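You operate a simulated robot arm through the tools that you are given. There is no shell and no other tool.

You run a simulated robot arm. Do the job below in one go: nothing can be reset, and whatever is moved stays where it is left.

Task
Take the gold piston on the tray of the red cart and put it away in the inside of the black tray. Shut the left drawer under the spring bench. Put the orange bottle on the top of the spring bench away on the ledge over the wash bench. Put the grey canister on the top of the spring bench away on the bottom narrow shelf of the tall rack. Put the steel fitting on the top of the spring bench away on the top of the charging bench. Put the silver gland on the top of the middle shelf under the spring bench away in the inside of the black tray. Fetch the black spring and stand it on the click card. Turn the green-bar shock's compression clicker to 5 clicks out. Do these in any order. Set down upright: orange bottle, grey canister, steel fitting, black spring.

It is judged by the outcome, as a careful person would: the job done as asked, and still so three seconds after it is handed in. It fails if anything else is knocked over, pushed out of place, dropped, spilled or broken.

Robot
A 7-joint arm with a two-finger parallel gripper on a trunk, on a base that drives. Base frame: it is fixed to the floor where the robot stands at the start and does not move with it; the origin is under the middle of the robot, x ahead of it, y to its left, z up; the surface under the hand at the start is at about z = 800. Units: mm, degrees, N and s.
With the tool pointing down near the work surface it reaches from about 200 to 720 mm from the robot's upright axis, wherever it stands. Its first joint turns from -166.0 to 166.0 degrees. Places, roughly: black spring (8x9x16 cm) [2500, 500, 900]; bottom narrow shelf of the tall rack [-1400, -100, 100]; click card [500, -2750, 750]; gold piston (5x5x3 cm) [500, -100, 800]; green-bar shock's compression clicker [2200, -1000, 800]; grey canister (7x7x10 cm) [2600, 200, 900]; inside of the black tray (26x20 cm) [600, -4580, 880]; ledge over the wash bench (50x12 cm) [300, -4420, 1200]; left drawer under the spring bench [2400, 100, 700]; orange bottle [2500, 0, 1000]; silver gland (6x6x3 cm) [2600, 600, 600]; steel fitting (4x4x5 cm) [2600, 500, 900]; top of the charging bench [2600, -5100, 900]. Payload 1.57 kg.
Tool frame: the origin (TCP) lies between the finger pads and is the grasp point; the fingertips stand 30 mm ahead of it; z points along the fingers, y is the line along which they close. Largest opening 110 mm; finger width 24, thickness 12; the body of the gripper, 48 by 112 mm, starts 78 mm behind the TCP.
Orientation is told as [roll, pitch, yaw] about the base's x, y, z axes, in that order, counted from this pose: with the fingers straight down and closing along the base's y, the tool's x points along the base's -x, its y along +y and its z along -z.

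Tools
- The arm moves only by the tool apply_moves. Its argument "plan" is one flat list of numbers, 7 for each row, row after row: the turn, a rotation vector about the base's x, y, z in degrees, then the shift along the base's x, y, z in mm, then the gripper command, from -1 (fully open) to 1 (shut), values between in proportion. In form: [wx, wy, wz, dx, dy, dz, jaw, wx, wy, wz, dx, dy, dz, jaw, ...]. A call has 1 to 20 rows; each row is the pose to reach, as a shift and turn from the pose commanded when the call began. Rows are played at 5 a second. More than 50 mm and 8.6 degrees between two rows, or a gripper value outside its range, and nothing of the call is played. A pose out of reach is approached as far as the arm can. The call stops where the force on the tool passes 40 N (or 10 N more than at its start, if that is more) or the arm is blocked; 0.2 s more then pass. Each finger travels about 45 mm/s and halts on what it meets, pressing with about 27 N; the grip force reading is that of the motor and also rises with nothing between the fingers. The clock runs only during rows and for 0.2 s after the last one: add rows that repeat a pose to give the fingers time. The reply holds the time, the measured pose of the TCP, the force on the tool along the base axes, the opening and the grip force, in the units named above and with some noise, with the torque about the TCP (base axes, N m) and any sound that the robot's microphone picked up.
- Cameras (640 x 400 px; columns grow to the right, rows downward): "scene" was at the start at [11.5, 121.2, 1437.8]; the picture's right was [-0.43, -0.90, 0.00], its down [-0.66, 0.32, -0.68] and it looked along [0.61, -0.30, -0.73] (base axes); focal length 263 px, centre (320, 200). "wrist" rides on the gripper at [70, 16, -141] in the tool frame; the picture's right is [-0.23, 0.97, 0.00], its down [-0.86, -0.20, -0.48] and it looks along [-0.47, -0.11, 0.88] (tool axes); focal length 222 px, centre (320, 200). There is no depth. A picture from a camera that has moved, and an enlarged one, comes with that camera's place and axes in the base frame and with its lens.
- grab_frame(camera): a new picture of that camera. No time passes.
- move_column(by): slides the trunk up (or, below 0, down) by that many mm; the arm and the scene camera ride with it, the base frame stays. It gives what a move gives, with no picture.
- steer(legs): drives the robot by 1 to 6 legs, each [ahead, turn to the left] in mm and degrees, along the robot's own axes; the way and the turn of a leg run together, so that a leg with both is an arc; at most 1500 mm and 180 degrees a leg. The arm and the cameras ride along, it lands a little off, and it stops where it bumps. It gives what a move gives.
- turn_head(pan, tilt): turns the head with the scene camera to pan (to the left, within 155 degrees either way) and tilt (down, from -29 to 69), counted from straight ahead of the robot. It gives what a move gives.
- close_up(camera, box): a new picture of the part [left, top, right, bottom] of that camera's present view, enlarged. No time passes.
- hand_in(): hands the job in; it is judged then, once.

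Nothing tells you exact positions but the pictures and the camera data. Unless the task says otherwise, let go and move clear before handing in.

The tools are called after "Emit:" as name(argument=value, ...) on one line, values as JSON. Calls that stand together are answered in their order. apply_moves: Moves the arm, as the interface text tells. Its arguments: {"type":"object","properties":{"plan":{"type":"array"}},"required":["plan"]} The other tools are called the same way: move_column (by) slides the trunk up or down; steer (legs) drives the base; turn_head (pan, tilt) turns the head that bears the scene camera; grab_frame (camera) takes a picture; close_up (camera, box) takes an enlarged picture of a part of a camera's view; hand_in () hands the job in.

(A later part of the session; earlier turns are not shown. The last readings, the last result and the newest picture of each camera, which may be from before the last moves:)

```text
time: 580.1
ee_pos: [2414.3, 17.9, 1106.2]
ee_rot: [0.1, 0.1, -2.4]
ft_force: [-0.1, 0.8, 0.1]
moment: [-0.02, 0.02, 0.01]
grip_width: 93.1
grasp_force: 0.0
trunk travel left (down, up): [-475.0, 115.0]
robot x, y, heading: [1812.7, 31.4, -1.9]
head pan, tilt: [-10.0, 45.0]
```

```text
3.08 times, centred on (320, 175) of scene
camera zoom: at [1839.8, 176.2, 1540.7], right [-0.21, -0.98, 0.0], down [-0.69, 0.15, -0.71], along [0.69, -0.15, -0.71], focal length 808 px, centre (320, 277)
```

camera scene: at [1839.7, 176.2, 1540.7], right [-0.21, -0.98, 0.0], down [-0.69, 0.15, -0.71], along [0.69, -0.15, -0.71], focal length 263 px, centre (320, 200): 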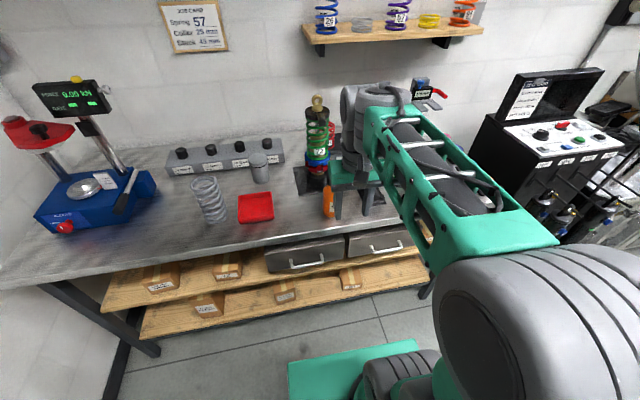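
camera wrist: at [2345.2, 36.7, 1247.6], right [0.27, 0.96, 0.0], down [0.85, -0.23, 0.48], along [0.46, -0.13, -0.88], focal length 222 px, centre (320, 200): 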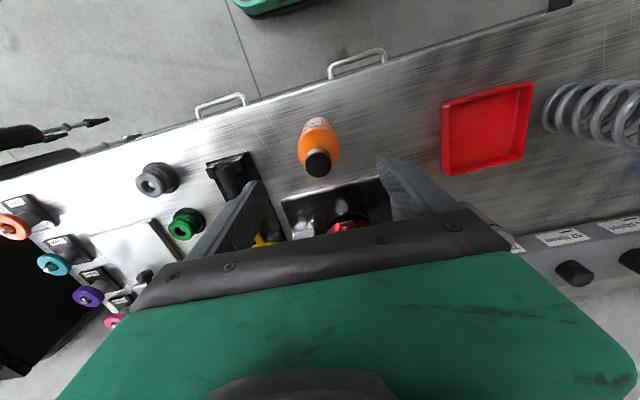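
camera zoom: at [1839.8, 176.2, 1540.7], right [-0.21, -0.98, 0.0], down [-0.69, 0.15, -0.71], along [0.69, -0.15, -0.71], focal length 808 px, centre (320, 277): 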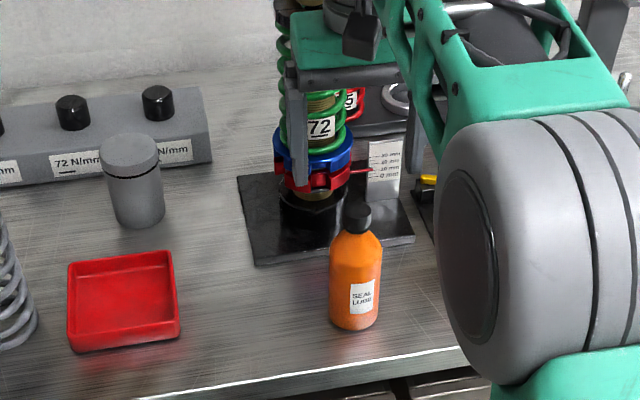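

The bottle is at about (2418, 13), 150 mm tall. Descending around it.

Emit:
apply_moves(plan=[0, 0, 0, 2, -2, -20, -0.7, 0, 0, 0, 4, -4, -45, -0.7, 0, 0, 0, 4, -4, -75, -0.7, 0, 0, 0, 4, -4, -75, -0.7])

Emit:
grab_frame(camera="wrist")

Emit:
close_up(camera="scene", box=[260, 130, 400, 240])

```text
time: 581.1
ee_pos: [2418.5, 13.6, 1031.3]
ee_rot: [0.0, 0.1, -2.5]
ft_force: [0.4, 0.3, -0.4]
moment: [-0.03, 0.01, -0.02]
grip_width: 93.5
grasp_force: 0.1
trunk travel left (down, up): [-475.0, 115.0]
robot x, y, heading: [1815.1, 38.0, -2.2]
head pan, tilt: [-10.0, 45.0]
```

```text
taken
camera wrist: at [2350.2, 31.6, 1172.9], right [0.27, 0.96, 0.0], down [0.85, -0.23, 0.48], along [0.46, -0.13, -0.88], focal length 222 px, centre (320, 200)
```

wrist: 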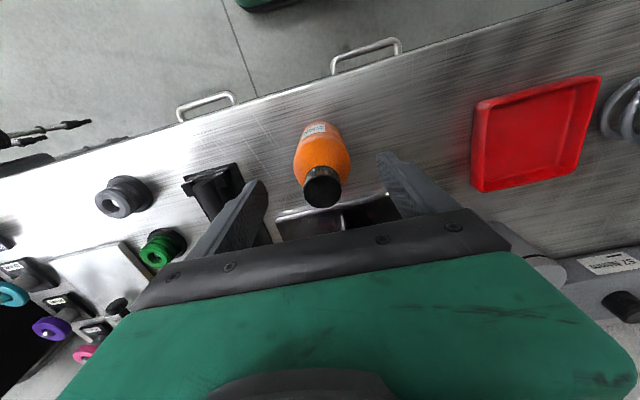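

```text
3.64 times, centred on (330, 185) of scene
camera zoom: at [1839.9, 176.2, 1540.7], right [-0.21, -0.98, 0.0], down [-0.69, 0.15, -0.71], along [0.69, -0.15, -0.71], focal length 955 px, centre (284, 254)
```

zoom: 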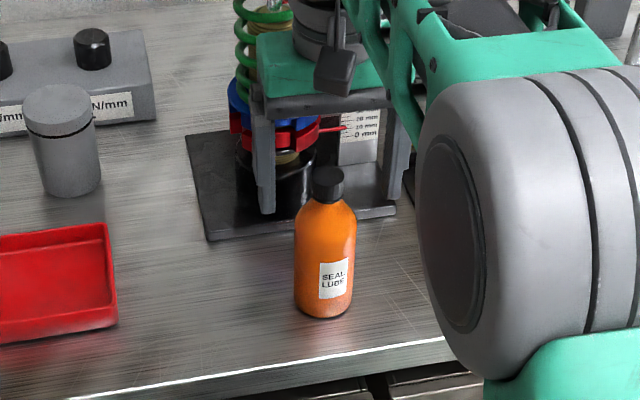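

Emit:
apply_moves(plan=[0, 0, 0, -2, 1, -15, -0.7, 0, 0, 0, -4, 1.5, -35, -0.7, 0, 0, 0, -4, 1.5, -52, -0.7, 0, 0, 0, -4, 1.5, -64, -0.7, 0, 0, 0, -4, 1.5, -64, -0.7])

Emit:
grab_frame(camera="wrist")

Emit:
close_up(camera="scene", box=[260, 130, 400, 240])

```text
time: 582.3
ee_pos: [2414.4, 13.7, 967.2]
ee_rot: [0.0, 0.2, -2.4]
ft_force: [-0.6, -0.5, 0.8]
moment: [-0.03, -0.01, 0.0]
grip_width: 93.6
grasp_force: 0.0
trunk travel left (down, up): [-475.0, 115.0]
robot x, y, heading: [1816.3, 34.2, -2.1]
head pan, tilt: [-10.0, 45.0]
```

```text
taken
camera wrist: at [2345.1, 32.8, 1108.1], right [0.27, 0.96, 0.0], down [0.85, -0.23, 0.48], along [0.46, -0.13, -0.88], focal length 222 px, centre (320, 200)
```

wrist: 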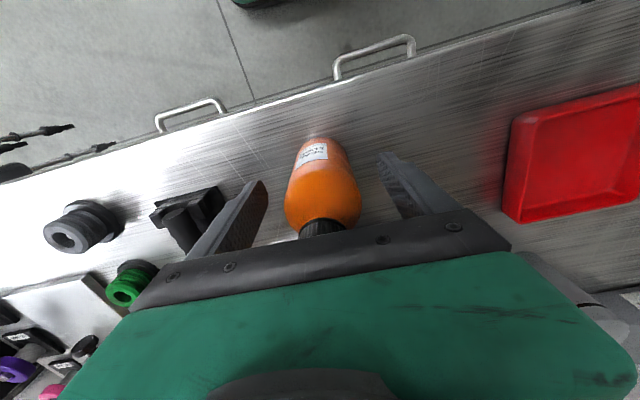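

```text
3.64 times, centred on (330, 185) of scene
camera zoom: at [1839.8, 176.2, 1540.7], right [-0.21, -0.98, 0.0], down [-0.69, 0.15, -0.71], along [0.69, -0.15, -0.71], focal length 955 px, centre (284, 254)
```

zoom: 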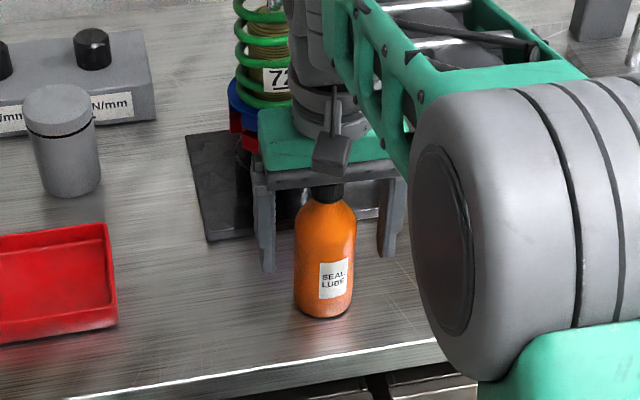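

Well centred. Closing the grip on the bottle.

Emit:
apply_moves(plan=[0, 0, 0, 0, 0, 0, -0.5, 0, 0, 0, 0, 0, 0, -0.3, 0, 0, 0, 0, 0, 0, -0.1, 0, 0, 0, 0, 0, 0, 0.2, 0, 0, 0, 0, 0, 0, 0.6, 0, 0, 0, 0, 0, 0, 1, 0, 0, 0, 0, 0, 0, 1])

Emit:
apply_moves(plan=[0, 0, 0, 0, 0, 2, 1, 0, 0, 0, 0, 0, 6, 1, 0, 0, 0, 0, 0, 12, 1, 0, 0, 0, 0, 0, 20, 1, 0, 0, 0, 0, 0, 30, 1, 0, 0, 0, 0, 0, 30, 1])

Emit:
close_up(camera="scene", box=[260, 130, 400, 240])

```text
time: 583.9
ee_pos: [2414.1, 14.5, 966.7]
ee_rot: [0.0, 0.2, -2.4]
ft_force: [0.7, 1.3, 0.9]
moment: [-0.04, -0.02, 0.02]
grip_width: 52.5
grasp_force: 27.1
trunk travel left (down, up): [-475.0, 115.0]
robot x, y, heading: [1816.5, 34.7, -2.2]
head pan, tilt: [-10.0, 45.0]
```

```text
time: 585.3
ee_pos: [2412.9, 15.6, 996.3]
ee_rot: [0.0, 0.1, -2.4]
ft_force: [-0.3, -0.2, -1.1]
moment: [-0.02, 0.01, 0.02]
grip_width: 52.4
grasp_force: 27.0
trunk travel left (down, up): [-475.0, 115.0]
robot x, y, heading: [1815.8, 33.5, -2.0]
head pan, tilt: [-10.0, 45.0]
```

```text
3.64 times, centred on (330, 185) of scene
camera zoom: at [1839.9, 176.2, 1540.7], right [-0.21, -0.98, 0.0], down [-0.69, 0.15, -0.71], along [0.69, -0.15, -0.71], focal length 955 px, centre (284, 254)
```

zoom: 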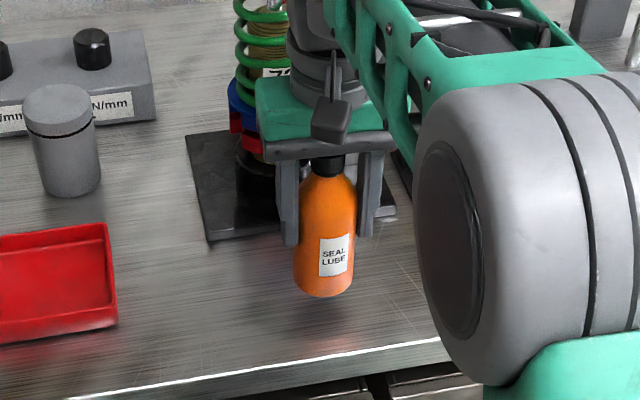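

The bottle is lifted. Raising it, retracting, and starting the drive to the far side of the half wall.

Emit:
apply_moves(plan=[0, 0, 0, 0, 0, 8, 1, 0, 0, 0, 0, 0, 20, 1, 0, 0, 0, 0, 0, 35, 1, 0, 0, 0, -4, 0, 50, 1, 0, 0, 0, -12, 0, 65, 1, 0, 0, 0, -24, 0, 80, 1, 0, 0, 0, -40, 0, 92, 1, 0, 0, 0, -58, 0, 100, 1, 0, 0, 0, -76, 0, 105, 1, 0, 0, 0, -94, 0, 105, 1, 0, 0, 0, -112, 0, 105, 1, 0, 0, 0, -130, 0, 105, 1, 0, 0, 0, -148, 0, 105, 1, 0, 0, 0, -166, 0, 105, 1, 0, 0, 0, -180, 0, 105, 1, 0, 0, 0, -186, 0, 105, 1, 0, 0, 0, -186, 0, 105, 1])

Emit:
steer(legs=[[-300, 0], [0, -88], [1340, 0], [0, -90], [950, 0], [900, 0]])

```text
time: 588.9
ee_pos: [2228.4, 13.5, 1100.2]
ee_rot: [0.0, 0.2, -2.4]
ft_force: [0.2, -0.2, -2.2]
moment: [-0.01, -0.01, 0.0]
grip_width: 52.3
grasp_force: 26.9
trunk travel left (down, up): [-475.0, 115.0]
robot x, y, heading: [1811.7, 35.6, -1.9]
head pan, tilt: [-10.0, 45.0]
```

```text
time: 613.4
ee_pos: [-704.7, -1457.6, 1100.3]
ee_rot: [-0.1, 0.1, -175.6]
ft_force: [-0.8, -0.4, -2.3]
moment: [0.0, 0.03, -0.04]
grip_width: 52.7
grasp_force: 26.5
trunk travel left (down, up): [-475.0, 115.0]
robot x, y, heading: [-292.1, -1429.6, -175.3]
head pan, tilt: [-10.0, 45.0]
```

Emit:
steer(legs=[[0, 85], [1400, 0]])

Emit:
turn_head(pan=20, tilt=25)

Emit:
grab_frame(camera="scene")

```text
time: 623.8
ee_pos: [-384.8, -3200.5, 1101.0]
ee_rot: [0.0, 0.0, -93.5]
ft_force: [-0.2, 0.7, -1.9]
moment: [-0.04, 0.02, 0.0]
grip_width: 52.4
grasp_force: 26.8
trunk travel left (down, up): [-475.0, 115.0]
robot x, y, heading: [-356.2, -2786.7, -93.2]
head pan, tilt: [-10.0, 45.0]
```

```text
time: 624.7
ee_pos: [-384.6, -3200.4, 1100.1]
ee_rot: [0.0, 0.1, -93.3]
ft_force: [-0.3, 0.2, -2.6]
moment: [0.01, 0.04, 0.01]
grip_width: 52.3
grasp_force: 26.7
trunk travel left (down, up): [-475.0, 115.0]
robot x, y, heading: [-357.6, -2789.1, -92.9]
head pan, tilt: [20.0, 25.0]
```

```text
taken
camera scene: at [-172.2, -2823.2, 1571.2], right [-0.96, -0.29, 0.0], down [-0.12, 0.4, -0.91], along [0.26, -0.87, -0.42], focal length 263 px, centre (320, 200)
```

scene: 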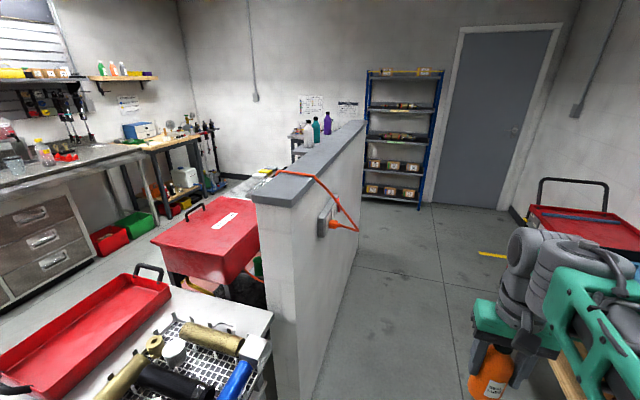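

The route along the wall is clear. I'll drive alongside, then raise the bottle above the wall cap before turning toward the ledge.

Emit:
steer(legs=[[0, 6], [850, 0], [845, 0]])

Emit:
move_column(by=115)

Emit:
apply_moves(plan=[0, 0, 0, 0, 0, 5, 1, 0, 0, 0, 0, 0, 15, 1, 0, 0, 0, 0, 0, 30, 1, 0, 0, 0, 0, 0, 48, 1, 0, 0, 0, 0, 0, 66, 1, 0, 0, 0, 0, 0, 84, 1, 0, 0, 0, 0, 0, 102, 1, 0, 0, 0, 0, 0, 120, 1, 0, 0, 0, 0, 0, 138, 1, 0, 0, 0, 0, 0, 152, 1, 0, 0, 0, 0, 0, 160, 1, 0, 0, 0, 0, 0, 160, 1])

Emit:
turn_head(pan=60, tilt=30)

Emit:
grab_frame(camera="scene")

```text
time: 633.8
ee_pos: [-224.2, -4885.9, 1100.8]
ee_rot: [0.0, 0.2, -85.8]
ft_force: [0.3, 1.2, -1.6]
moment: [0.03, 0.0, 0.02]
grip_width: 52.5
grasp_force: 26.6
trunk travel left (down, up): [-475.0, 115.0]
robot x, y, heading: [-247.5, -4473.5, -85.7]
head pan, tilt: [20.0, 25.0]
```

```text
time: 635.3
ee_pos: [-224.7, -4887.1, 1216.1]
ee_rot: [-0.1, 0.2, -85.8]
ft_force: [0.1, 0.2, -1.9]
moment: [-0.04, -0.01, 0.02]
grip_width: 52.1
grasp_force: 27.4
trunk travel left (down, up): [-590.0, 0.0]
robot x, y, heading: [-249.0, -4471.6, -85.6]
head pan, tilt: [20.0, 25.0]
```

```text
time: 637.9
ee_pos: [-224.9, -4885.7, 1375.2]
ee_rot: [0.0, 0.1, -85.8]
ft_force: [0.2, 0.7, -1.9]
moment: [0.02, 0.02, -0.01]
grip_width: 52.4
grasp_force: 26.3
trunk travel left (down, up): [-590.0, 0.0]
robot x, y, heading: [-250.1, -4472.7, -85.4]
head pan, tilt: [20.0, 25.0]
```

```text
time: 639.0
ee_pos: [-225.2, -4887.0, 1375.8]
ee_rot: [0.0, 0.2, -85.7]
ft_force: [0.5, 1.1, -1.7]
moment: [-0.01, -0.02, 0.01]
grip_width: 52.4
grasp_force: 26.8
trunk travel left (down, up): [-590.0, 0.0]
robot x, y, heading: [-254.3, -4471.0, -85.5]
head pan, tilt: [60.0, 30.0]
```

```text
taken
camera scene: at [-19.3, -4439.2, 1678.3], right [-0.43, -0.9, 0.0], down [-0.45, 0.22, -0.87], along [0.78, -0.37, -0.5], focal length 263 px, centre (320, 200)
```

scene: 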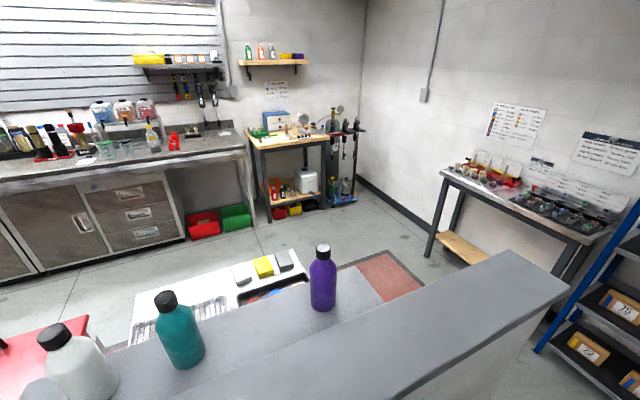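

I see the ledge with a wide gap between the purple and teal bottles (target about (297, −4466)). Turning to face it.

Emit:
steer(legs=[[0, 85.5]])

Emit:
turn_head(pan=-10, tilt=50)

Emit:
grab_frame(camera="scene")

Emit:
grab_frame(camera="wrist")

```text
time: 643.0
ee_pos: [163.0, -4488.6, 1377.0]
ee_rot: [0.0, 0.1, -1.4]
ft_force: [-0.1, 0.1, -2.4]
moment: [-0.03, 0.01, 0.01]
grip_width: 52.3
grasp_force: 27.2
trunk travel left (down, up): [-590.0, 0.0]
robot x, y, heading: [-252.0, -4476.9, -1.2]
head pan, tilt: [60.0, 30.0]
```

```text
time: 644.4
ee_pos: [163.3, -4489.4, 1376.2]
ee_rot: [0.0, 0.1, -1.3]
ft_force: [-1.4, -0.1, -1.8]
moment: [-0.02, 0.04, -0.04]
grip_width: 52.4
grasp_force: 27.4
trunk travel left (down, up): [-590.0, 0.0]
robot x, y, heading: [-254.1, -4473.8, -1.3]
head pan, tilt: [-10.0, 50.0]
```

```text
taken
camera scene: at [-231.6, -4331.2, 1648.8], right [-0.19, -0.98, 0.0], down [-0.75, 0.15, -0.64], along [0.63, -0.12, -0.77], focal length 263 px, centre (320, 200)
```

scene: 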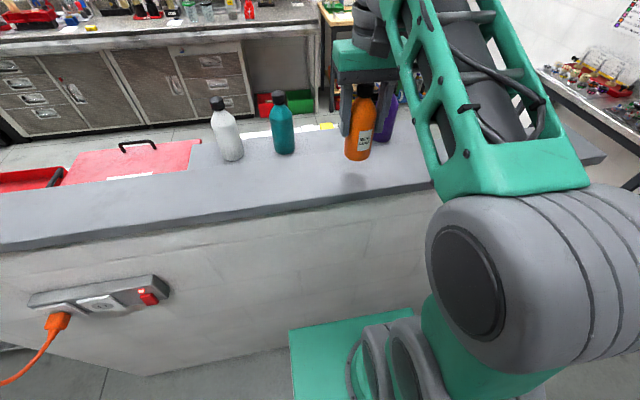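

```text
taken
camera wrist: at [94.6, -4470.9, 1518.0], right [0.25, 0.97, 0.0], down [0.85, -0.22, 0.48], along [0.46, -0.12, -0.88], focal length 222 px, centre (320, 200)
```

wrist: 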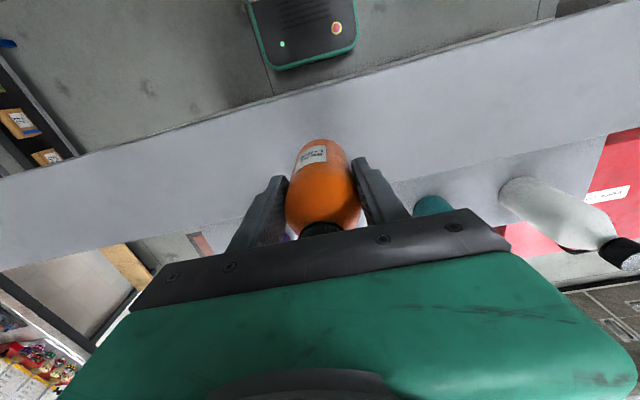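

Emit:
close_up(camera="scene", box=[180, 70, 460, 220])

```text
2.29 times, centred on (320, 145) of scene
camera zoom: at [-231.6, -4331.2, 1648.8], right [-0.19, -0.98, 0.0], down [-0.75, 0.15, -0.64], along [0.63, -0.12, -0.77], focal length 600 px, centre (320, 326)
```

zoom: 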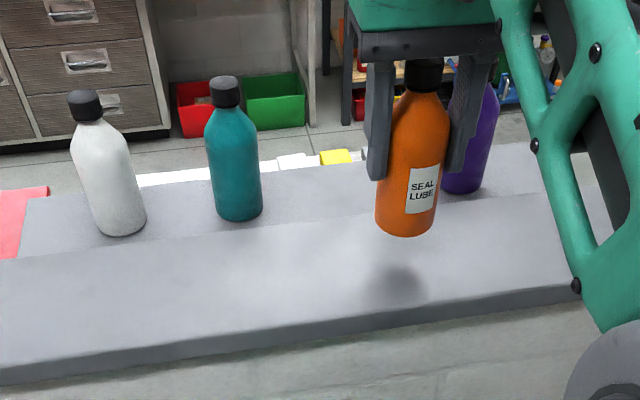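

Target on the ledge: about (302, −4469). Moving the bottle over it.

Emit:
apply_moves(plan=[0, 0, 0, 5, 1, 0, 1, 0, 0, 0, 18, 3, 0, 1, 0, 0, 0, 34, 5, 0, 1, 0, 0, 0, 50, 7, 0, 1, 0, 0, 0, 66, 9, 0, 1, 0, 0, 0, 82, 11, 0, 1, 0, 0, 0, 98, 14, 0, 1, 0, 0, 0, 114, 17, 0, 1, 0, 0, 0, 128, 19, 0, 1, 0, 0, 0, 137, 20, 0, 1, 0, 0, 0, 139, 20, 0, 1, 0, 0, 0, 139, 20, 0, 1])

Emit:
grab_frame(camera="wrist")

Emit:
close_up(camera="scene", box=[180, 50, 460, 200])

```text
time: 647.0
ee_pos: [301.6, -4468.8, 1375.7]
ee_rot: [0.0, 0.2, -1.4]
ft_force: [-0.3, -0.1, -1.0]
moment: [-0.03, 0.02, -0.02]
grip_width: 52.7
grasp_force: 26.8
trunk travel left (down, up): [-590.0, 0.0]
robot x, y, heading: [-251.5, -4472.9, -0.9]
head pan, tilt: [-10.0, 50.0]
```

```text
taken
camera wrist: at [233.3, -4451.0, 1517.2], right [0.25, 0.97, 0.0], down [0.85, -0.22, 0.48], along [0.46, -0.12, -0.88], focal length 222 px, centre (320, 200)
```

wrist: 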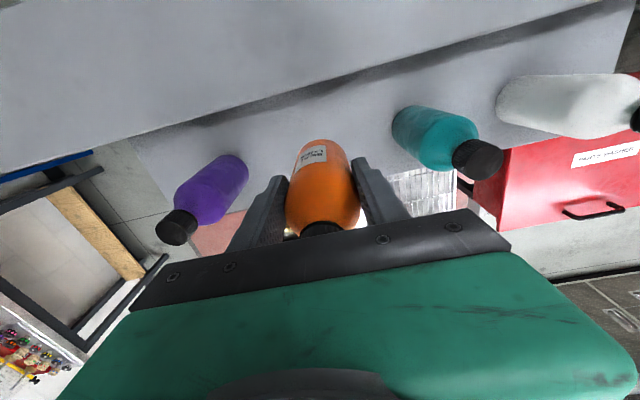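

```text
2.29 times, centred on (320, 125) of scene
camera zoom: at [-231.6, -4331.3, 1648.8], right [-0.19, -0.98, 0.0], down [-0.75, 0.15, -0.64], along [0.63, -0.12, -0.77], focal length 600 px, centre (320, 371)
```

zoom: 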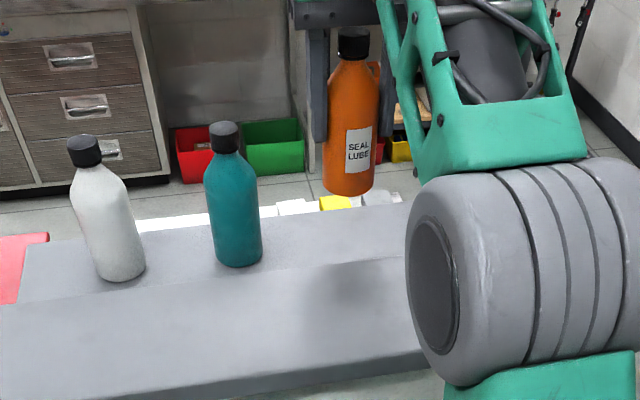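

The landing point lines up with the other bottles. Lowering.

Emit:
apply_moves(plan=[0, 0, 0, 0, 0, -5, 1, 0, 0, 0, 0, 0, -14, 1, 0, 0, 0, 0, 0, -25, 1, 0, 0, 0, 0, 0, -36, 1, 0, 0, 0, 0, 0, -46, 1, 0, 0, 0, 0, 0, -54, 1, 0, 0, 0, 0, 0, -58, 1, 0, 0, 0, 0, 0, -58, 1])

Emit:
grab_frame(camera="wrist")

Emit:
close_up(camera="scene", box=[180, 50, 460, 200])

```text
time: 648.8
ee_pos: [303.4, -4468.2, 1317.8]
ee_rot: [0.0, 0.1, -1.6]
ft_force: [-0.6, 0.0, -2.1]
moment: [0.0, 0.02, 0.02]
grip_width: 52.1
grasp_force: 26.7
trunk travel left (down, up): [-590.0, 0.0]
robot x, y, heading: [-248.8, -4468.5, -0.9]
head pan, tilt: [-10.0, 50.0]
```

```text
taken
camera wrist: at [233.8, -4450.4, 1459.6], right [0.25, 0.97, 0.0], down [0.85, -0.22, 0.48], along [0.46, -0.12, -0.88], focal length 222 px, centre (320, 200)
```

wrist: 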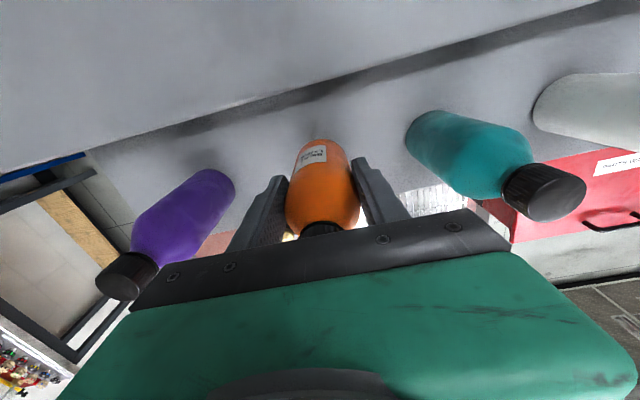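

```text
2.29 times, centred on (320, 125) of scene
camera zoom: at [-231.6, -4331.3, 1648.8], right [-0.19, -0.98, 0.0], down [-0.75, 0.15, -0.64], along [0.63, -0.12, -0.77], focal length 600 px, centre (320, 371)
```

zoom: 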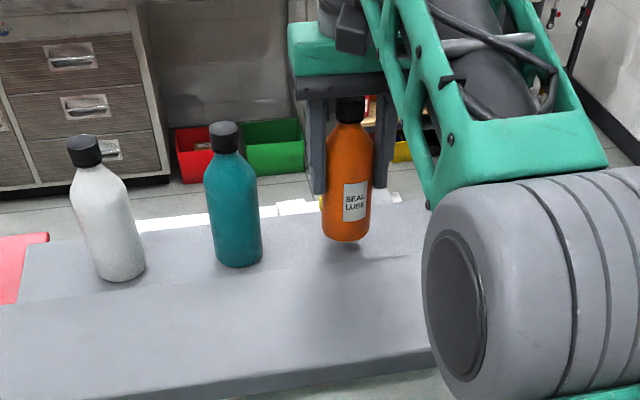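

Emit:
apply_moves(plan=[0, 0, 0, 0, 0, -3, 1, 0, 0, 0, 0, 0, -6, 1, 0, 0, 0, 0, 0, -9, 1, 0, 0, 0, 0, 0, -12, 1, 0, 0, 0, 0, 0, -12, 1])

```text
time: 650.0
ee_pos: [303.6, -4467.9, 1306.4]
ee_rot: [0.0, 0.2, -1.4]
ft_force: [0.5, 0.7, -2.4]
moment: [0.02, 0.03, 0.01]
grip_width: 52.2
grasp_force: 27.1
trunk travel left (down, up): [-590.0, 0.0]
robot x, y, heading: [-251.1, -4471.4, -1.1]
head pan, tilt: [-10.0, 50.0]
```

Emit:
apply_moves(plan=[0, 0, 0, 0, 0, -2, 1, 0, 0, 0, 0, 0, -4, 1, 0, 0, 0, 0, 0, -6, 1, 0, 0, 0, 0, 0, -6, 1])

Emit:
close_up(camera="scene", box=[250, 80, 410, 180])

```text
time: 651.0
ee_pos: [303.0, -4468.0, 1300.0]
ee_rot: [0.0, 0.1, -1.4]
ft_force: [-0.6, 0.1, -2.1]
moment: [-0.04, -0.02, 0.0]
grip_width: 52.3
grasp_force: 26.5
trunk travel left (down, up): [-590.0, 0.0]
robot x, y, heading: [-251.8, -4473.0, -1.2]
head pan, tilt: [-10.0, 50.0]
```

```text
4.00 times, centred on (330, 130) of scene
camera zoom: at [-231.5, -4331.3, 1648.8], right [-0.19, -0.98, 0.0], down [-0.75, 0.15, -0.64], along [0.63, -0.12, -0.77], focal length 1051 px, centre (280, 480)
```

zoom: 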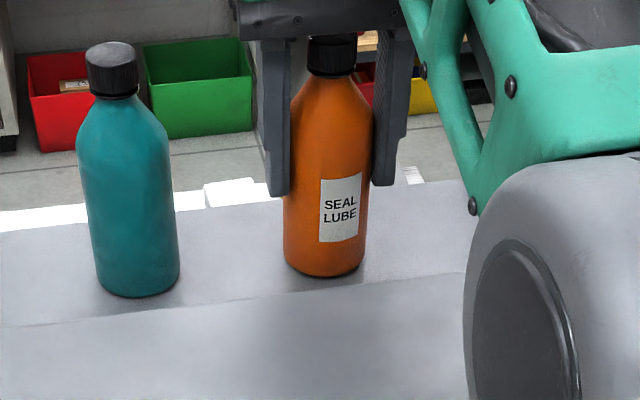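

Emit:
apply_moves(plan=[0, 0, 0, 0, 0, -2, 1, 0, 0, 0, 0, 0, -4, 1, 0, 0, 0, 0, 0, -5, 1, 0, 0, 0, 0, 0, -5, 1])

```text
time: 652.0
ee_pos: [302.0, -4468.6, 1297.7]
ee_rot: [0.0, 0.0, -1.4]
ft_force: [3.4, 1.0, 6.2]
moment: [0.07, -0.05, 0.02]
grip_width: 52.3
grasp_force: 26.7
trunk travel left (down, up): [-590.0, 0.0]
robot x, y, heading: [-251.1, -4474.3, -1.2]
head pan, tilt: [-10.0, 50.0]
```

Contact. Releasing and lifting clear.

Emit:
apply_moves(plan=[0, 0, 0, 0, 0, 1, 1, 0, 0, 0, 0, 0, 1, 0.4, 0, 0, 0, 0, 0, 1, 0, 0, 0, 0, 0, 0, 1, -0.3, 0, 0, 0, 0, 0, 1, -0.5, 0, 0, 0, 0, 0, 1, -0.5, 0, 0, 0, 0, 0, 10, -0.5, 0, 0, 0, 0, 0, 30, -0.5, 0, 0, 0, 0, 0, 60, -0.5, 0, 0, 0, 0, 0, 90, -0.5, 0, 0, 0, -10, 0, 120, -0.5, 0, 0, 0, -50, 0, 130, -0.5, 0, 0, 0, -95, 0, 130, -0.5, 0, 0, 0, -130, 0, 130, -0.5, 0, 0, 0, -130, 0, 130, -0.5])

Emit:
close_up(camera="scene", box=[180, 50, 460, 200])

Emit:
grab_frame(camera="wrist")

```text
time: 654.3
ee_pos: [305.9, -4467.0, 1392.5]
ee_rot: [0.0, -0.9, -1.5]
ft_force: [20.3, 6.3, -28.4]
moment: [-1.23, 1.14, -0.65]
grip_width: 82.1
grasp_force: 0.1
out of reach, approached as far as the arm can: row 11
trunk travel left (down, up): [-590.0, 0.0]
robot x, y, heading: [-249.6, -4471.3, -0.8]
head pan, tilt: [-10.0, 50.0]
stopped in row 11: the force on the tool passed its limit at 120 N (the readings are from after the stop); the commanded pose is now the measured one
```

```text
2.29 times, centred on (320, 125) of scene
camera zoom: at [-232.1, -4331.3, 1648.8], right [-0.19, -0.98, 0.0], down [-0.75, 0.15, -0.64], along [0.63, -0.12, -0.77], focal length 600 px, centre (320, 371)
```

zoom: 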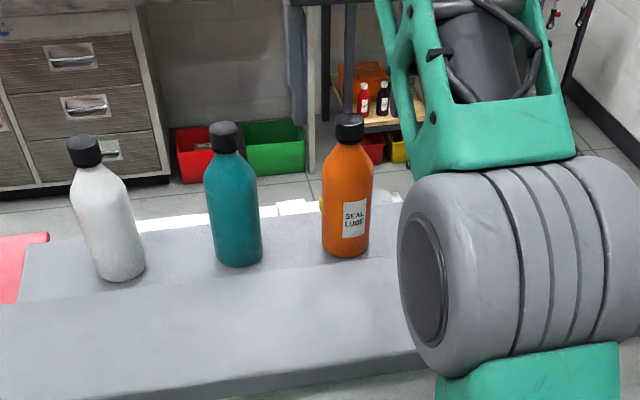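

```text
taken
camera wrist: at [233.3, -4448.6, 1532.7], right [0.25, 0.97, 0.0], down [0.84, -0.22, 0.49], along [0.48, -0.12, -0.87], focal length 222 px, centre (320, 200)
```

wrist: 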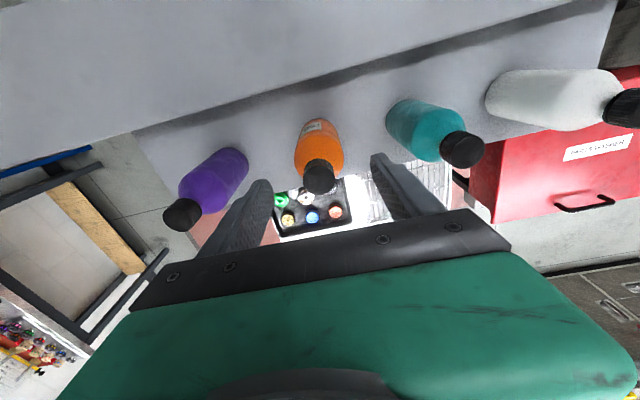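

The bottle stands upright on the ledge; the stop was just the arm's reach limit. Retracting straight back with open fingers.

Emit:
apply_moves(plan=[0, 0, 0, -8, 0, 0, -0.5, 0, 0, 0, -25, 0, 0, -0.5, 0, 0, 0, -50, 0, 0, -0.5, 0, 0, 0, -85, 0, 0, -0.5, 0, 0, 0, -120, 0, 0, -0.5, 0, 0, 0, -140, 0, 0, -0.5, 0, 0, 0, -140, 0, 0, -0.5])

Emit:
close_up(camera="scene", box=[180, 50, 460, 200])

```text
time: 655.9
ee_pos: [162.6, -4468.4, 1393.1]
ee_rot: [0.0, -0.8, -1.4]
ft_force: [0.3, -0.8, -0.1]
moment: [0.02, 0.03, 0.02]
grip_width: 82.8
grasp_force: 0.0
trunk travel left (down, up): [-590.0, 0.0]
robot x, y, heading: [-251.2, -4472.7, -1.1]
head pan, tilt: [-10.0, 50.0]
```

```text
2.29 times, centred on (320, 125) of scene
camera zoom: at [-231.6, -4331.3, 1648.8], right [-0.19, -0.98, 0.0], down [-0.75, 0.15, -0.64], along [0.63, -0.12, -0.77], focal length 600 px, centre (320, 371)
```

zoom: 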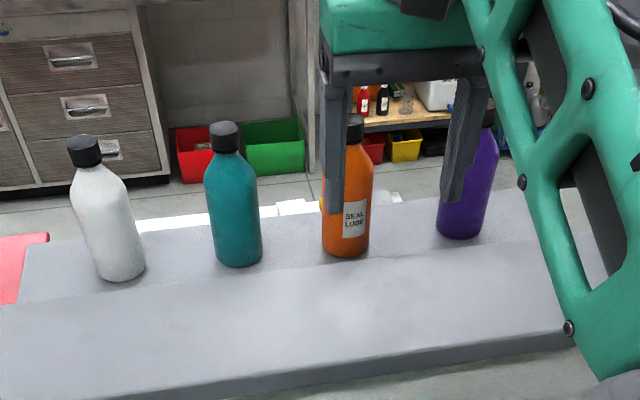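

The bottle is in line with the others. Last item is the canister; first I'll drive to the tall rack to inspect the bottom narrow shelf and test the low reach with an empty hand.

Emit:
steer(legs=[[0, 92], [1050, 0], [1050, 0], [1050, 0], [1150, 0]])

Emit:
turn_head(pan=80, tilt=35)

Emit:
grab_frame(camera="scene")

```text
time: 680.5
ee_pos: [-64.9, 201.5, 1393.5]
ee_rot: [0.0, -0.8, 85.5]
ft_force: [-0.3, 0.2, -0.6]
moment: [0.0, 0.02, 0.03]
grip_width: 82.5
grasp_force: 0.0
trunk travel left (down, up): [-590.0, 0.0]
robot x, y, heading: [-82.2, -208.6, 85.7]
head pan, tilt: [-10.0, 50.0]
```

```text
time: 682.1
ee_pos: [-64.1, 201.3, 1392.5]
ee_rot: [0.0, -0.8, 85.5]
ft_force: [-0.1, -1.3, -1.1]
moment: [0.01, 0.01, 0.03]
grip_width: 82.7
grasp_force: 0.1
trunk travel left (down, up): [-590.0, 0.0]
robot x, y, heading: [-87.3, -211.8, 85.6]
head pan, tilt: [80.0, 35.0]
```

```text
taken
camera scene: at [-327.1, -237.0, 1670.5], right [0.25, 0.97, 0.0], down [0.56, -0.14, -0.82], along [-0.79, 0.2, -0.57], focal length 263 px, centre (320, 200)
```

scene: 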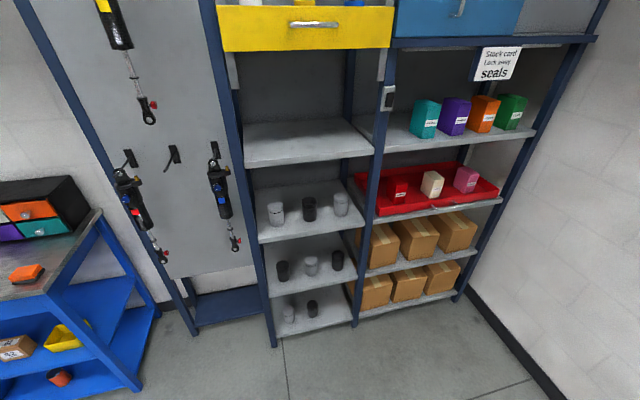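

Emit:
close_up(camera="scene", box=[220, 180, 400, 360])

```text
2.22 times, centred on (310, 270) of scene
camera zoom: at [-327.1, -237.0, 1670.5], right [0.25, 0.97, 0.0], down [0.56, -0.14, -0.82], along [-0.79, 0.2, -0.57], focal length 584 px, centre (342, 44)
```

zoom: 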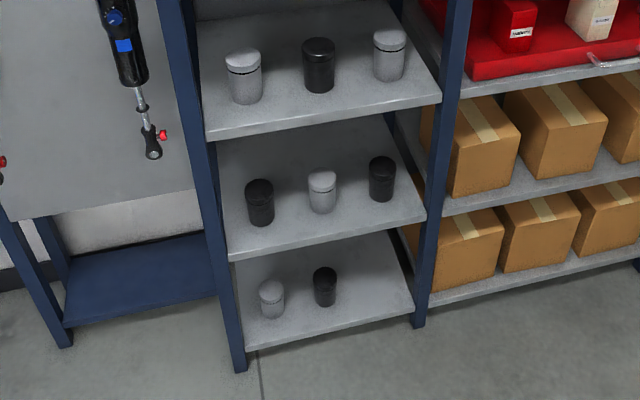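

The bottom narrow shelf (z ≈ 100) has a free slot on the right at about (−1250, 100), 80 mm behind the front edge. I'll drive in front of it and test whether the arm can get down there.

Emit:
steer(legs=[[0, 63], [600, 0], [0, 31]])

Emit:
move_column(by=-590)

Emit:
turn_head(pan=0, tilt=40)

Emit:
grab_frame(camera="scene")

```text
time: 689.7
ee_pos: [-990.9, 105.4, 1393.6]
ee_rot: [0.1, -0.9, 178.4]
ft_force: [0.0, 0.5, -0.1]
moment: [0.01, 0.01, 0.01]
grip_width: 82.3
grasp_force: 0.0
trunk travel left (down, up): [-590.0, 0.0]
robot x, y, heading: [-579.8, 107.3, 178.9]
head pan, tilt: [80.0, 35.0]
```

```text
refused: -590 is not a number from -400 to 400
```

```text
time: 691.2
ee_pos: [-990.5, 104.9, 1392.7]
ee_rot: [0.1, -0.8, 178.5]
ft_force: [0.5, 0.8, -0.1]
moment: [-0.01, 0.0, 0.04]
grip_width: 82.4
grasp_force: 0.0
trunk travel left (down, up): [-590.0, 0.0]
robot x, y, heading: [-578.7, 110.2, 179.1]
head pan, tilt: [0.0, 40.0]
```

```text
taken
camera scene: at [-607.3, -43.7, 1662.9], right [0.02, 1.0, 0.0], down [0.64, -0.01, -0.77], along [-0.77, 0.02, -0.64], focal length 263 px, centre (320, 200)
```

scene: 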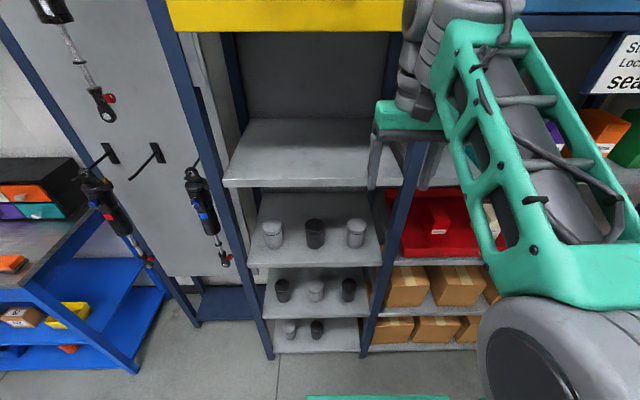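

Emit:
move_column(by=-300)

Emit:
move_column(by=-290)

Emit:
grab_frame(camera="scene")

Emit:
grab_frame(camera="wrist")

```text
time: 694.2
ee_pos: [-991.6, 105.1, 1093.3]
ee_rot: [0.0, -0.8, 178.5]
ft_force: [-0.2, 0.4, -0.4]
moment: [-0.02, 0.02, 0.0]
grip_width: 82.2
grasp_force: 0.1
trunk travel left (down, up): [-290.0, 300.0]
robot x, y, heading: [-577.1, 107.6, 179.0]
head pan, tilt: [0.0, 40.0]
```

```text
time: 697.2
ee_pos: [-991.7, 105.1, 802.7]
ee_rot: [0.1, -0.8, 178.6]
ft_force: [0.3, 0.1, 1.0]
moment: [0.02, 0.02, 0.01]
grip_width: 82.6
grasp_force: 0.0
trunk travel left (down, up): [0.0, 590.0]
robot x, y, heading: [-582.1, 112.2, 178.5]
head pan, tilt: [0.0, 40.0]
```

```text
taken
camera scene: at [-607.3, -43.6, 1073.0], right [0.02, 1.0, 0.0], down [0.64, -0.01, -0.77], along [-0.77, 0.02, -0.64], focal length 263 px, centre (320, 200)
```

scene: 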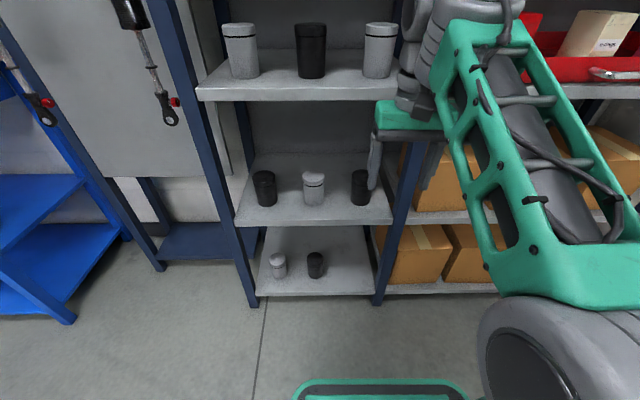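

```text
taken
camera wrist: at [-920.2, 86.7, 944.0], right [-0.25, -0.97, 0.0], down [-0.84, 0.22, 0.49], along [-0.48, 0.12, -0.87], focal length 222 px, centre (320, 200)
```

wrist: 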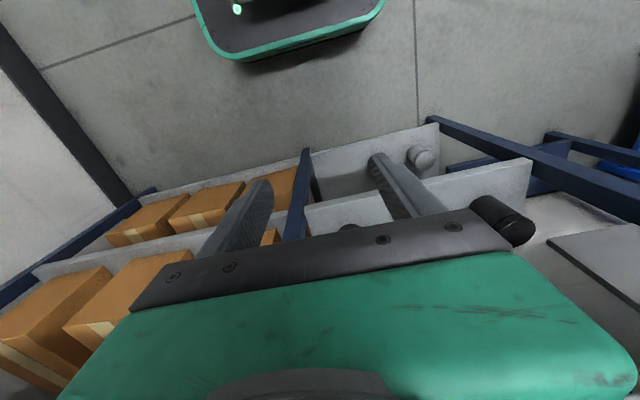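

The view is clear. Testing the low pose: pitch the hand 45° forward while lowering in front of the rack.

Emit:
apply_moves(plan=[0, 6, 0, -8, 0, -25, -0.2, 0, 12, 0, -16, 0, -50, -0.2, 0, 18, 0, -24, 0, -75, -0.2, 0, 24, 0, -32, 0, -100, -0.2, 0, 30, 0, -40, 0, -125, -0.2, 0, 36, 0, -48, 0, -150, -0.2, 0, 42, 0, -56, 0, -175, -0.2, 0, 45, 0, -64, 0, -200, -0.2, 0, 45, 0, -70, 0, -200, -0.2])

```text
time: 699.2
ee_pos: [-1062.7, 105.3, 604.2]
ee_rot: [1.6, -45.9, 177.9]
ft_force: [-0.1, 0.2, -0.3]
moment: [0.02, 0.03, 0.01]
grip_width: 66.1
grasp_force: 0.1
trunk travel left (down, up): [0.0, 590.0]
robot x, y, heading: [-577.9, 108.7, 179.0]
head pan, tilt: [0.0, 40.0]
```

Emit:
apply_moves(plan=[0, 0, 0, -2, 0, -30, -0.2, 0, 0, 0, -4, 0, -60, -0.2, 0, 0, 0, -6, 0, -90, -0.2, 0, 0, 0, -8, 0, -120, -0.2, 0, 0, 0, -10, 0, -150, -0.2, 0, 0, 0, -12, 0, -180, -0.2, 0, 0, 0, -14, 0, -210, -0.2, 0, 0, 0, -16, 0, -240, -0.2, 0, 0, 0, -16, 0, -240, -0.2])

Emit:
grab_frame(camera="scene")

Emit:
grab_frame(camera="wrist")

```text
time: 701.2
ee_pos: [-1076.9, 105.6, 361.7]
ee_rot: [1.5, -45.9, 177.9]
ft_force: [0.1, -0.2, -0.1]
moment: [0.0, -0.03, 0.0]
grip_width: 65.9
grasp_force: 0.0
trunk travel left (down, up): [0.0, 590.0]
robot x, y, heading: [-577.5, 109.4, 179.2]
head pan, tilt: [0.0, 40.0]
```

```text
taken
camera scene: at [-607.3, -43.6, 1072.9], right [0.02, 1.0, 0.0], down [0.64, -0.01, -0.77], along [-0.77, 0.02, -0.64], focal length 263 px, centre (320, 200)
```

scene: 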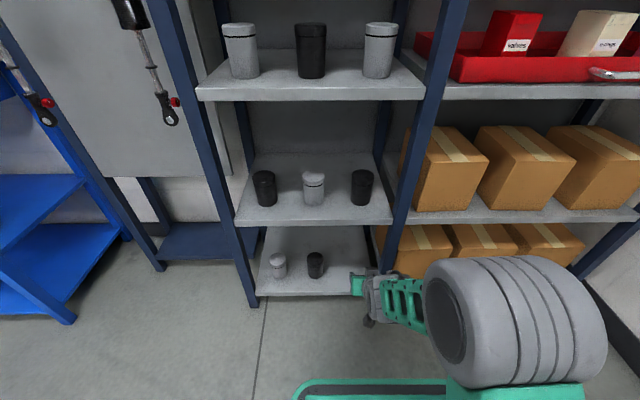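

```text
taken
camera wrist: at [-927.1, 86.5, 410.3], right [-0.18, -0.97, 0.18], down [-0.25, 0.22, 0.94], along [-0.95, 0.12, -0.28], focal length 222 px, centre (320, 200)
```

wrist: 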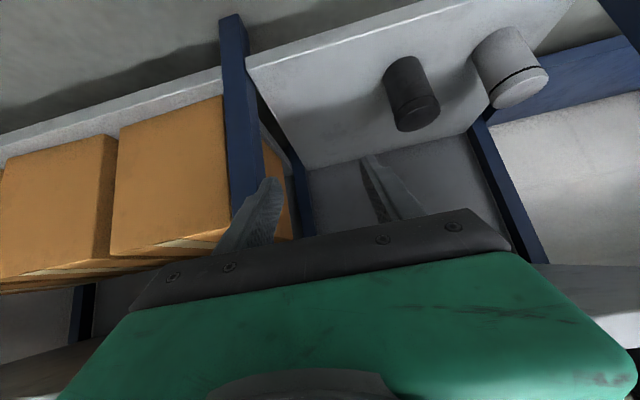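

Reachable so far. Continuing lower and then forward into the slot, hand empty.

Emit:
apply_moves(plan=[0, 0, 0, -3, 0, -30, -0.2, 0, 0, 0, -6, 0, -60, -0.2, 0, 0, 0, -9, 0, -90, -0.2, 0, 0, 0, -12, 0, -120, -0.2, 0, 0, 0, -15, 0, -150, -0.2, 0, 0, 0, -18, 0, -165, -0.2, 0, 0, 0, -18, 0, -165, -0.2])

Emit:
apply_moves(plan=[0, 0, 0, -25, -1, 0, -0.2, 0, 0, 0, -50, -2, 0, -0.2, 0, 0, 0, -75, -3, 0, -0.2, 0, 0, 0, -100, -4, 0, -0.2, 0, 0, 0, -125, -5, 0, -0.2, 0, 0, 0, -145, -5, 0, -0.2, 0, 0, 0, -145, -5, 0, -0.2])

Emit:
grab_frame(camera="scene")

Emit:
grab_frame(camera="wrist")

```text
time: 702.8
ee_pos: [-1095.7, 103.2, 195.7]
ee_rot: [1.6, -45.7, 177.9]
ft_force: [0.4, 1.5, -0.4]
moment: [0.04, 0.03, -0.02]
grip_width: 65.9
grasp_force: 0.0
trunk travel left (down, up): [0.0, 590.0]
robot x, y, heading: [-581.3, 111.0, 178.5]
head pan, tilt: [0.0, 40.0]
```

```text
time: 704.4
ee_pos: [-1241.2, 98.9, 196.7]
ee_rot: [1.6, -45.8, 177.9]
ft_force: [0.7, -0.1, 0.0]
moment: [0.01, 0.0, -0.01]
grip_width: 66.2
grasp_force: 0.0
trunk travel left (down, up): [0.0, 590.0]
robot x, y, heading: [-581.1, 110.1, 178.7]
head pan, tilt: [0.0, 40.0]
```

```text
taken
camera scene: at [-607.4, -43.6, 1072.9], right [0.02, 1.0, 0.0], down [0.64, -0.01, -0.77], along [-0.77, 0.02, -0.64], focal length 263 px, centre (320, 200)
```

scene: 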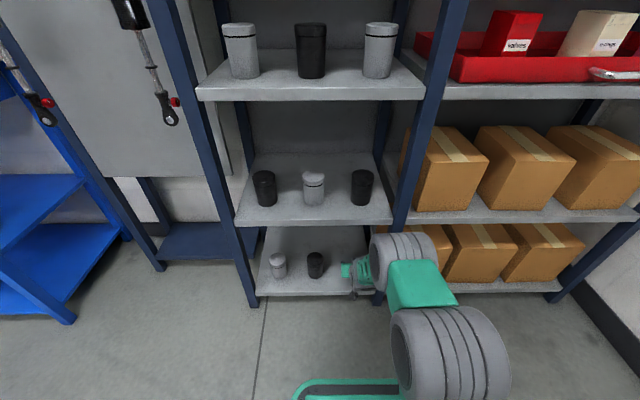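

```text
taken
camera wrist: at [-1091.4, 80.8, 245.8], right [-0.18, -0.97, 0.18], down [-0.25, 0.22, 0.94], along [-0.95, 0.12, -0.28], focal length 222 px, centre (320, 200)
```

wrist: 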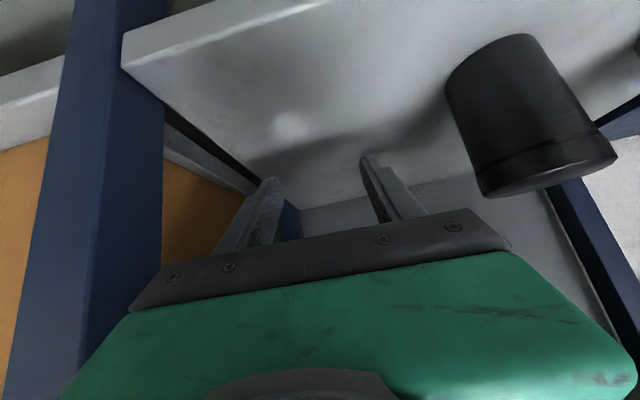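

The low pose works with no contact. I'll withdraw and go fetch the canister, gripping it at this same 45° pitch.

Emit:
apply_moves(plan=[0, 0, 0, 35, 1, 0, -0.2, 0, 0, 0, 70, 2, 0, -0.2, 0, 0, 0, 105, 3, 0, -0.2, 0, 0, 0, 145, 5, 0, -0.2, 0, 0, 0, 150, 5, 40, -0.2, 0, 0, 0, 155, 5, 80, -0.2, 0, 0, 0, 160, 5, 120, -0.2, 0, 0, 0, 165, 5, 160, -0.2, 0, 0, 0, 170, 5, 200, -0.2, 0, 0, 0, 175, 5, 240, -0.2, 0, 0, 0, 180, 5, 280, -0.2, 0, 0, 0, 180, 5, 320, -0.2, 0, 0, 0, 180, 5, 360, -0.2, 0, 0, 0, 180, 5, 400, -0.2, 0, 0, 0, 180, 5, 405, -0.2])

Emit:
apply_moves(plan=[0, -7, 0, 10, 0, 25, -0.2, 0, -14, 0, 20, 0, 50, -0.2, 0, -21, 0, 30, 0, 75, -0.2, 0, -28, 0, 40, 0, 100, -0.2, 0, -35, 0, 50, 0, 125, -0.2, 0, -42, 0, 58, 0, 150, -0.2, 0, -45.5, 0, 64, 0, 175, -0.2, 0, -45.5, 0, 70, 0, 200, -0.2, 0, -45.5, 0, 70, 0, 200, -0.2])

Emit:
move_column(by=375)

```text
time: 707.6
ee_pos: [-1060.3, 103.4, 603.3]
ee_rot: [1.6, -45.8, 177.7]
ft_force: [-0.8, -0.1, 0.4]
moment: [0.01, -0.01, -0.01]
grip_width: 65.8
grasp_force: 0.1
trunk travel left (down, up): [0.0, 590.0]
robot x, y, heading: [-578.3, 108.4, 179.1]
head pan, tilt: [0.0, 40.0]
```

```text
time: 709.6
ee_pos: [-989.8, 106.5, 805.3]
ee_rot: [0.0, -0.3, 178.5]
ft_force: [0.0, 0.1, -0.1]
moment: [0.0, -0.01, 0.0]
grip_width: 66.0
grasp_force: 0.0
trunk travel left (down, up): [0.0, 590.0]
robot x, y, heading: [-579.0, 111.2, 179.0]
head pan, tilt: [0.0, 40.0]
```

```text
time: 713.2
ee_pos: [-989.4, 106.3, 1180.1]
ee_rot: [0.0, -0.3, 178.5]
ft_force: [0.0, -0.2, 0.0]
moment: [0.0, -0.02, 0.01]
grip_width: 66.1
grasp_force: 0.1
trunk travel left (down, up): [-375.0, 215.0]
robot x, y, heading: [-579.8, 106.1, 178.7]
head pan, tilt: [0.0, 40.0]
```

Emit:
steer(legs=[[0, 90], [1000, 0], [0, 91], [1050, 0], [1050, 0]])

```text
time: 735.7
ee_pos: [1846.7, -977.2, 1180.3]
ee_rot: [0.0, -0.3, -2.6]
ft_force: [0.5, 0.2, 0.4]
moment: [-0.02, -0.01, 0.02]
grip_width: 65.9
grasp_force: 0.1
trunk travel left (down, up): [-375.0, 215.0]
robot x, y, heading: [1435.5, -971.0, -2.0]
head pan, tilt: [0.0, 40.0]
```

Emit:
steer(legs=[[0, 92], [1190, 0], [0, -90], [250, 0]])

Emit:
turn_head(pan=0, tilt=35)

Emit:
grab_frame(camera="scene")

```text
time: 750.9
ee_pos: [2184.7, 131.2, 1178.6]
ee_rot: [0.0, -0.4, -7.9]
ft_force: [0.6, 0.2, 0.1]
moment: [-0.01, 0.0, -0.01]
grip_width: 65.9
grasp_force: 0.0
trunk travel left (down, up): [-375.0, 215.0]
robot x, y, heading: [1776.2, 177.1, -7.3]
head pan, tilt: [0.0, 40.0]
```

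```text
time: 751.5
ee_pos: [2184.4, 130.9, 1179.1]
ee_rot: [-0.1, -0.3, -8.0]
ft_force: [0.6, -1.3, -0.3]
moment: [-0.02, -0.04, 0.0]
grip_width: 66.0
grasp_force: 0.2
trunk travel left (down, up): [-375.0, 215.0]
robot x, y, heading: [1777.0, 175.5, -7.9]
head pan, tilt: [0.0, 35.0]
```

```text
taken
camera scene: at [1824.3, 326.1, 1455.5], right [-0.13, -0.99, 0.0], down [-0.57, 0.08, -0.82], along [0.81, -0.11, -0.57], focal length 263 px, centre (320, 200)
```

scene: 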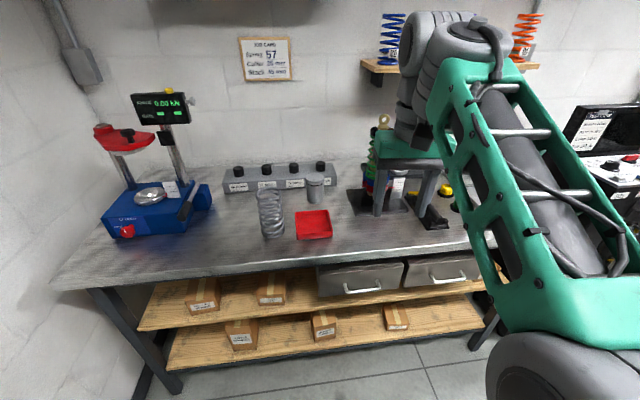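

Emit:
steer(legs=[[0, 7.6], [90, 0]])

Emit:
turn_head(pan=0, tilt=40)

Emit:
close_up(camera="scene", box=[260, 110, 420, 250])

```text
time: 753.2
ee_pos: [2276.1, 184.8, 1178.6]
ee_rot: [0.1, -0.2, -0.3]
ft_force: [-0.4, 0.5, 1.0]
moment: [0.02, 0.0, -0.02]
grip_width: 66.1
grasp_force: 0.0
trunk travel left (down, up): [-375.0, 215.0]
robot x, y, heading: [1866.5, 176.3, -0.1]
head pan, tilt: [0.0, 35.0]
```

```text
time: 753.9
ee_pos: [2276.2, 186.0, 1178.9]
ee_rot: [0.0, -0.3, -0.3]
ft_force: [0.3, -0.1, 0.1]
moment: [-0.01, 0.02, -0.02]
grip_width: 65.9
grasp_force: 0.2
trunk travel left (down, up): [-375.0, 215.0]
robot x, y, heading: [1863.3, 175.8, 0.3]
head pan, tilt: [0.0, 40.0]
```

```text
2.86 times, centred on (340, 180) of scene
camera zoom: at [1891.0, 331.2, 1448.0], right [0.0, -1.0, 0.0], down [-0.64, 0.0, -0.77], along [0.77, 0.0, -0.64], focal length 751 px, centre (263, 257)
```

zoom: 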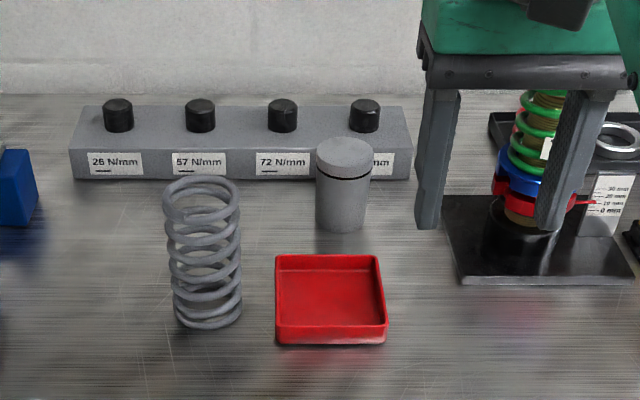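

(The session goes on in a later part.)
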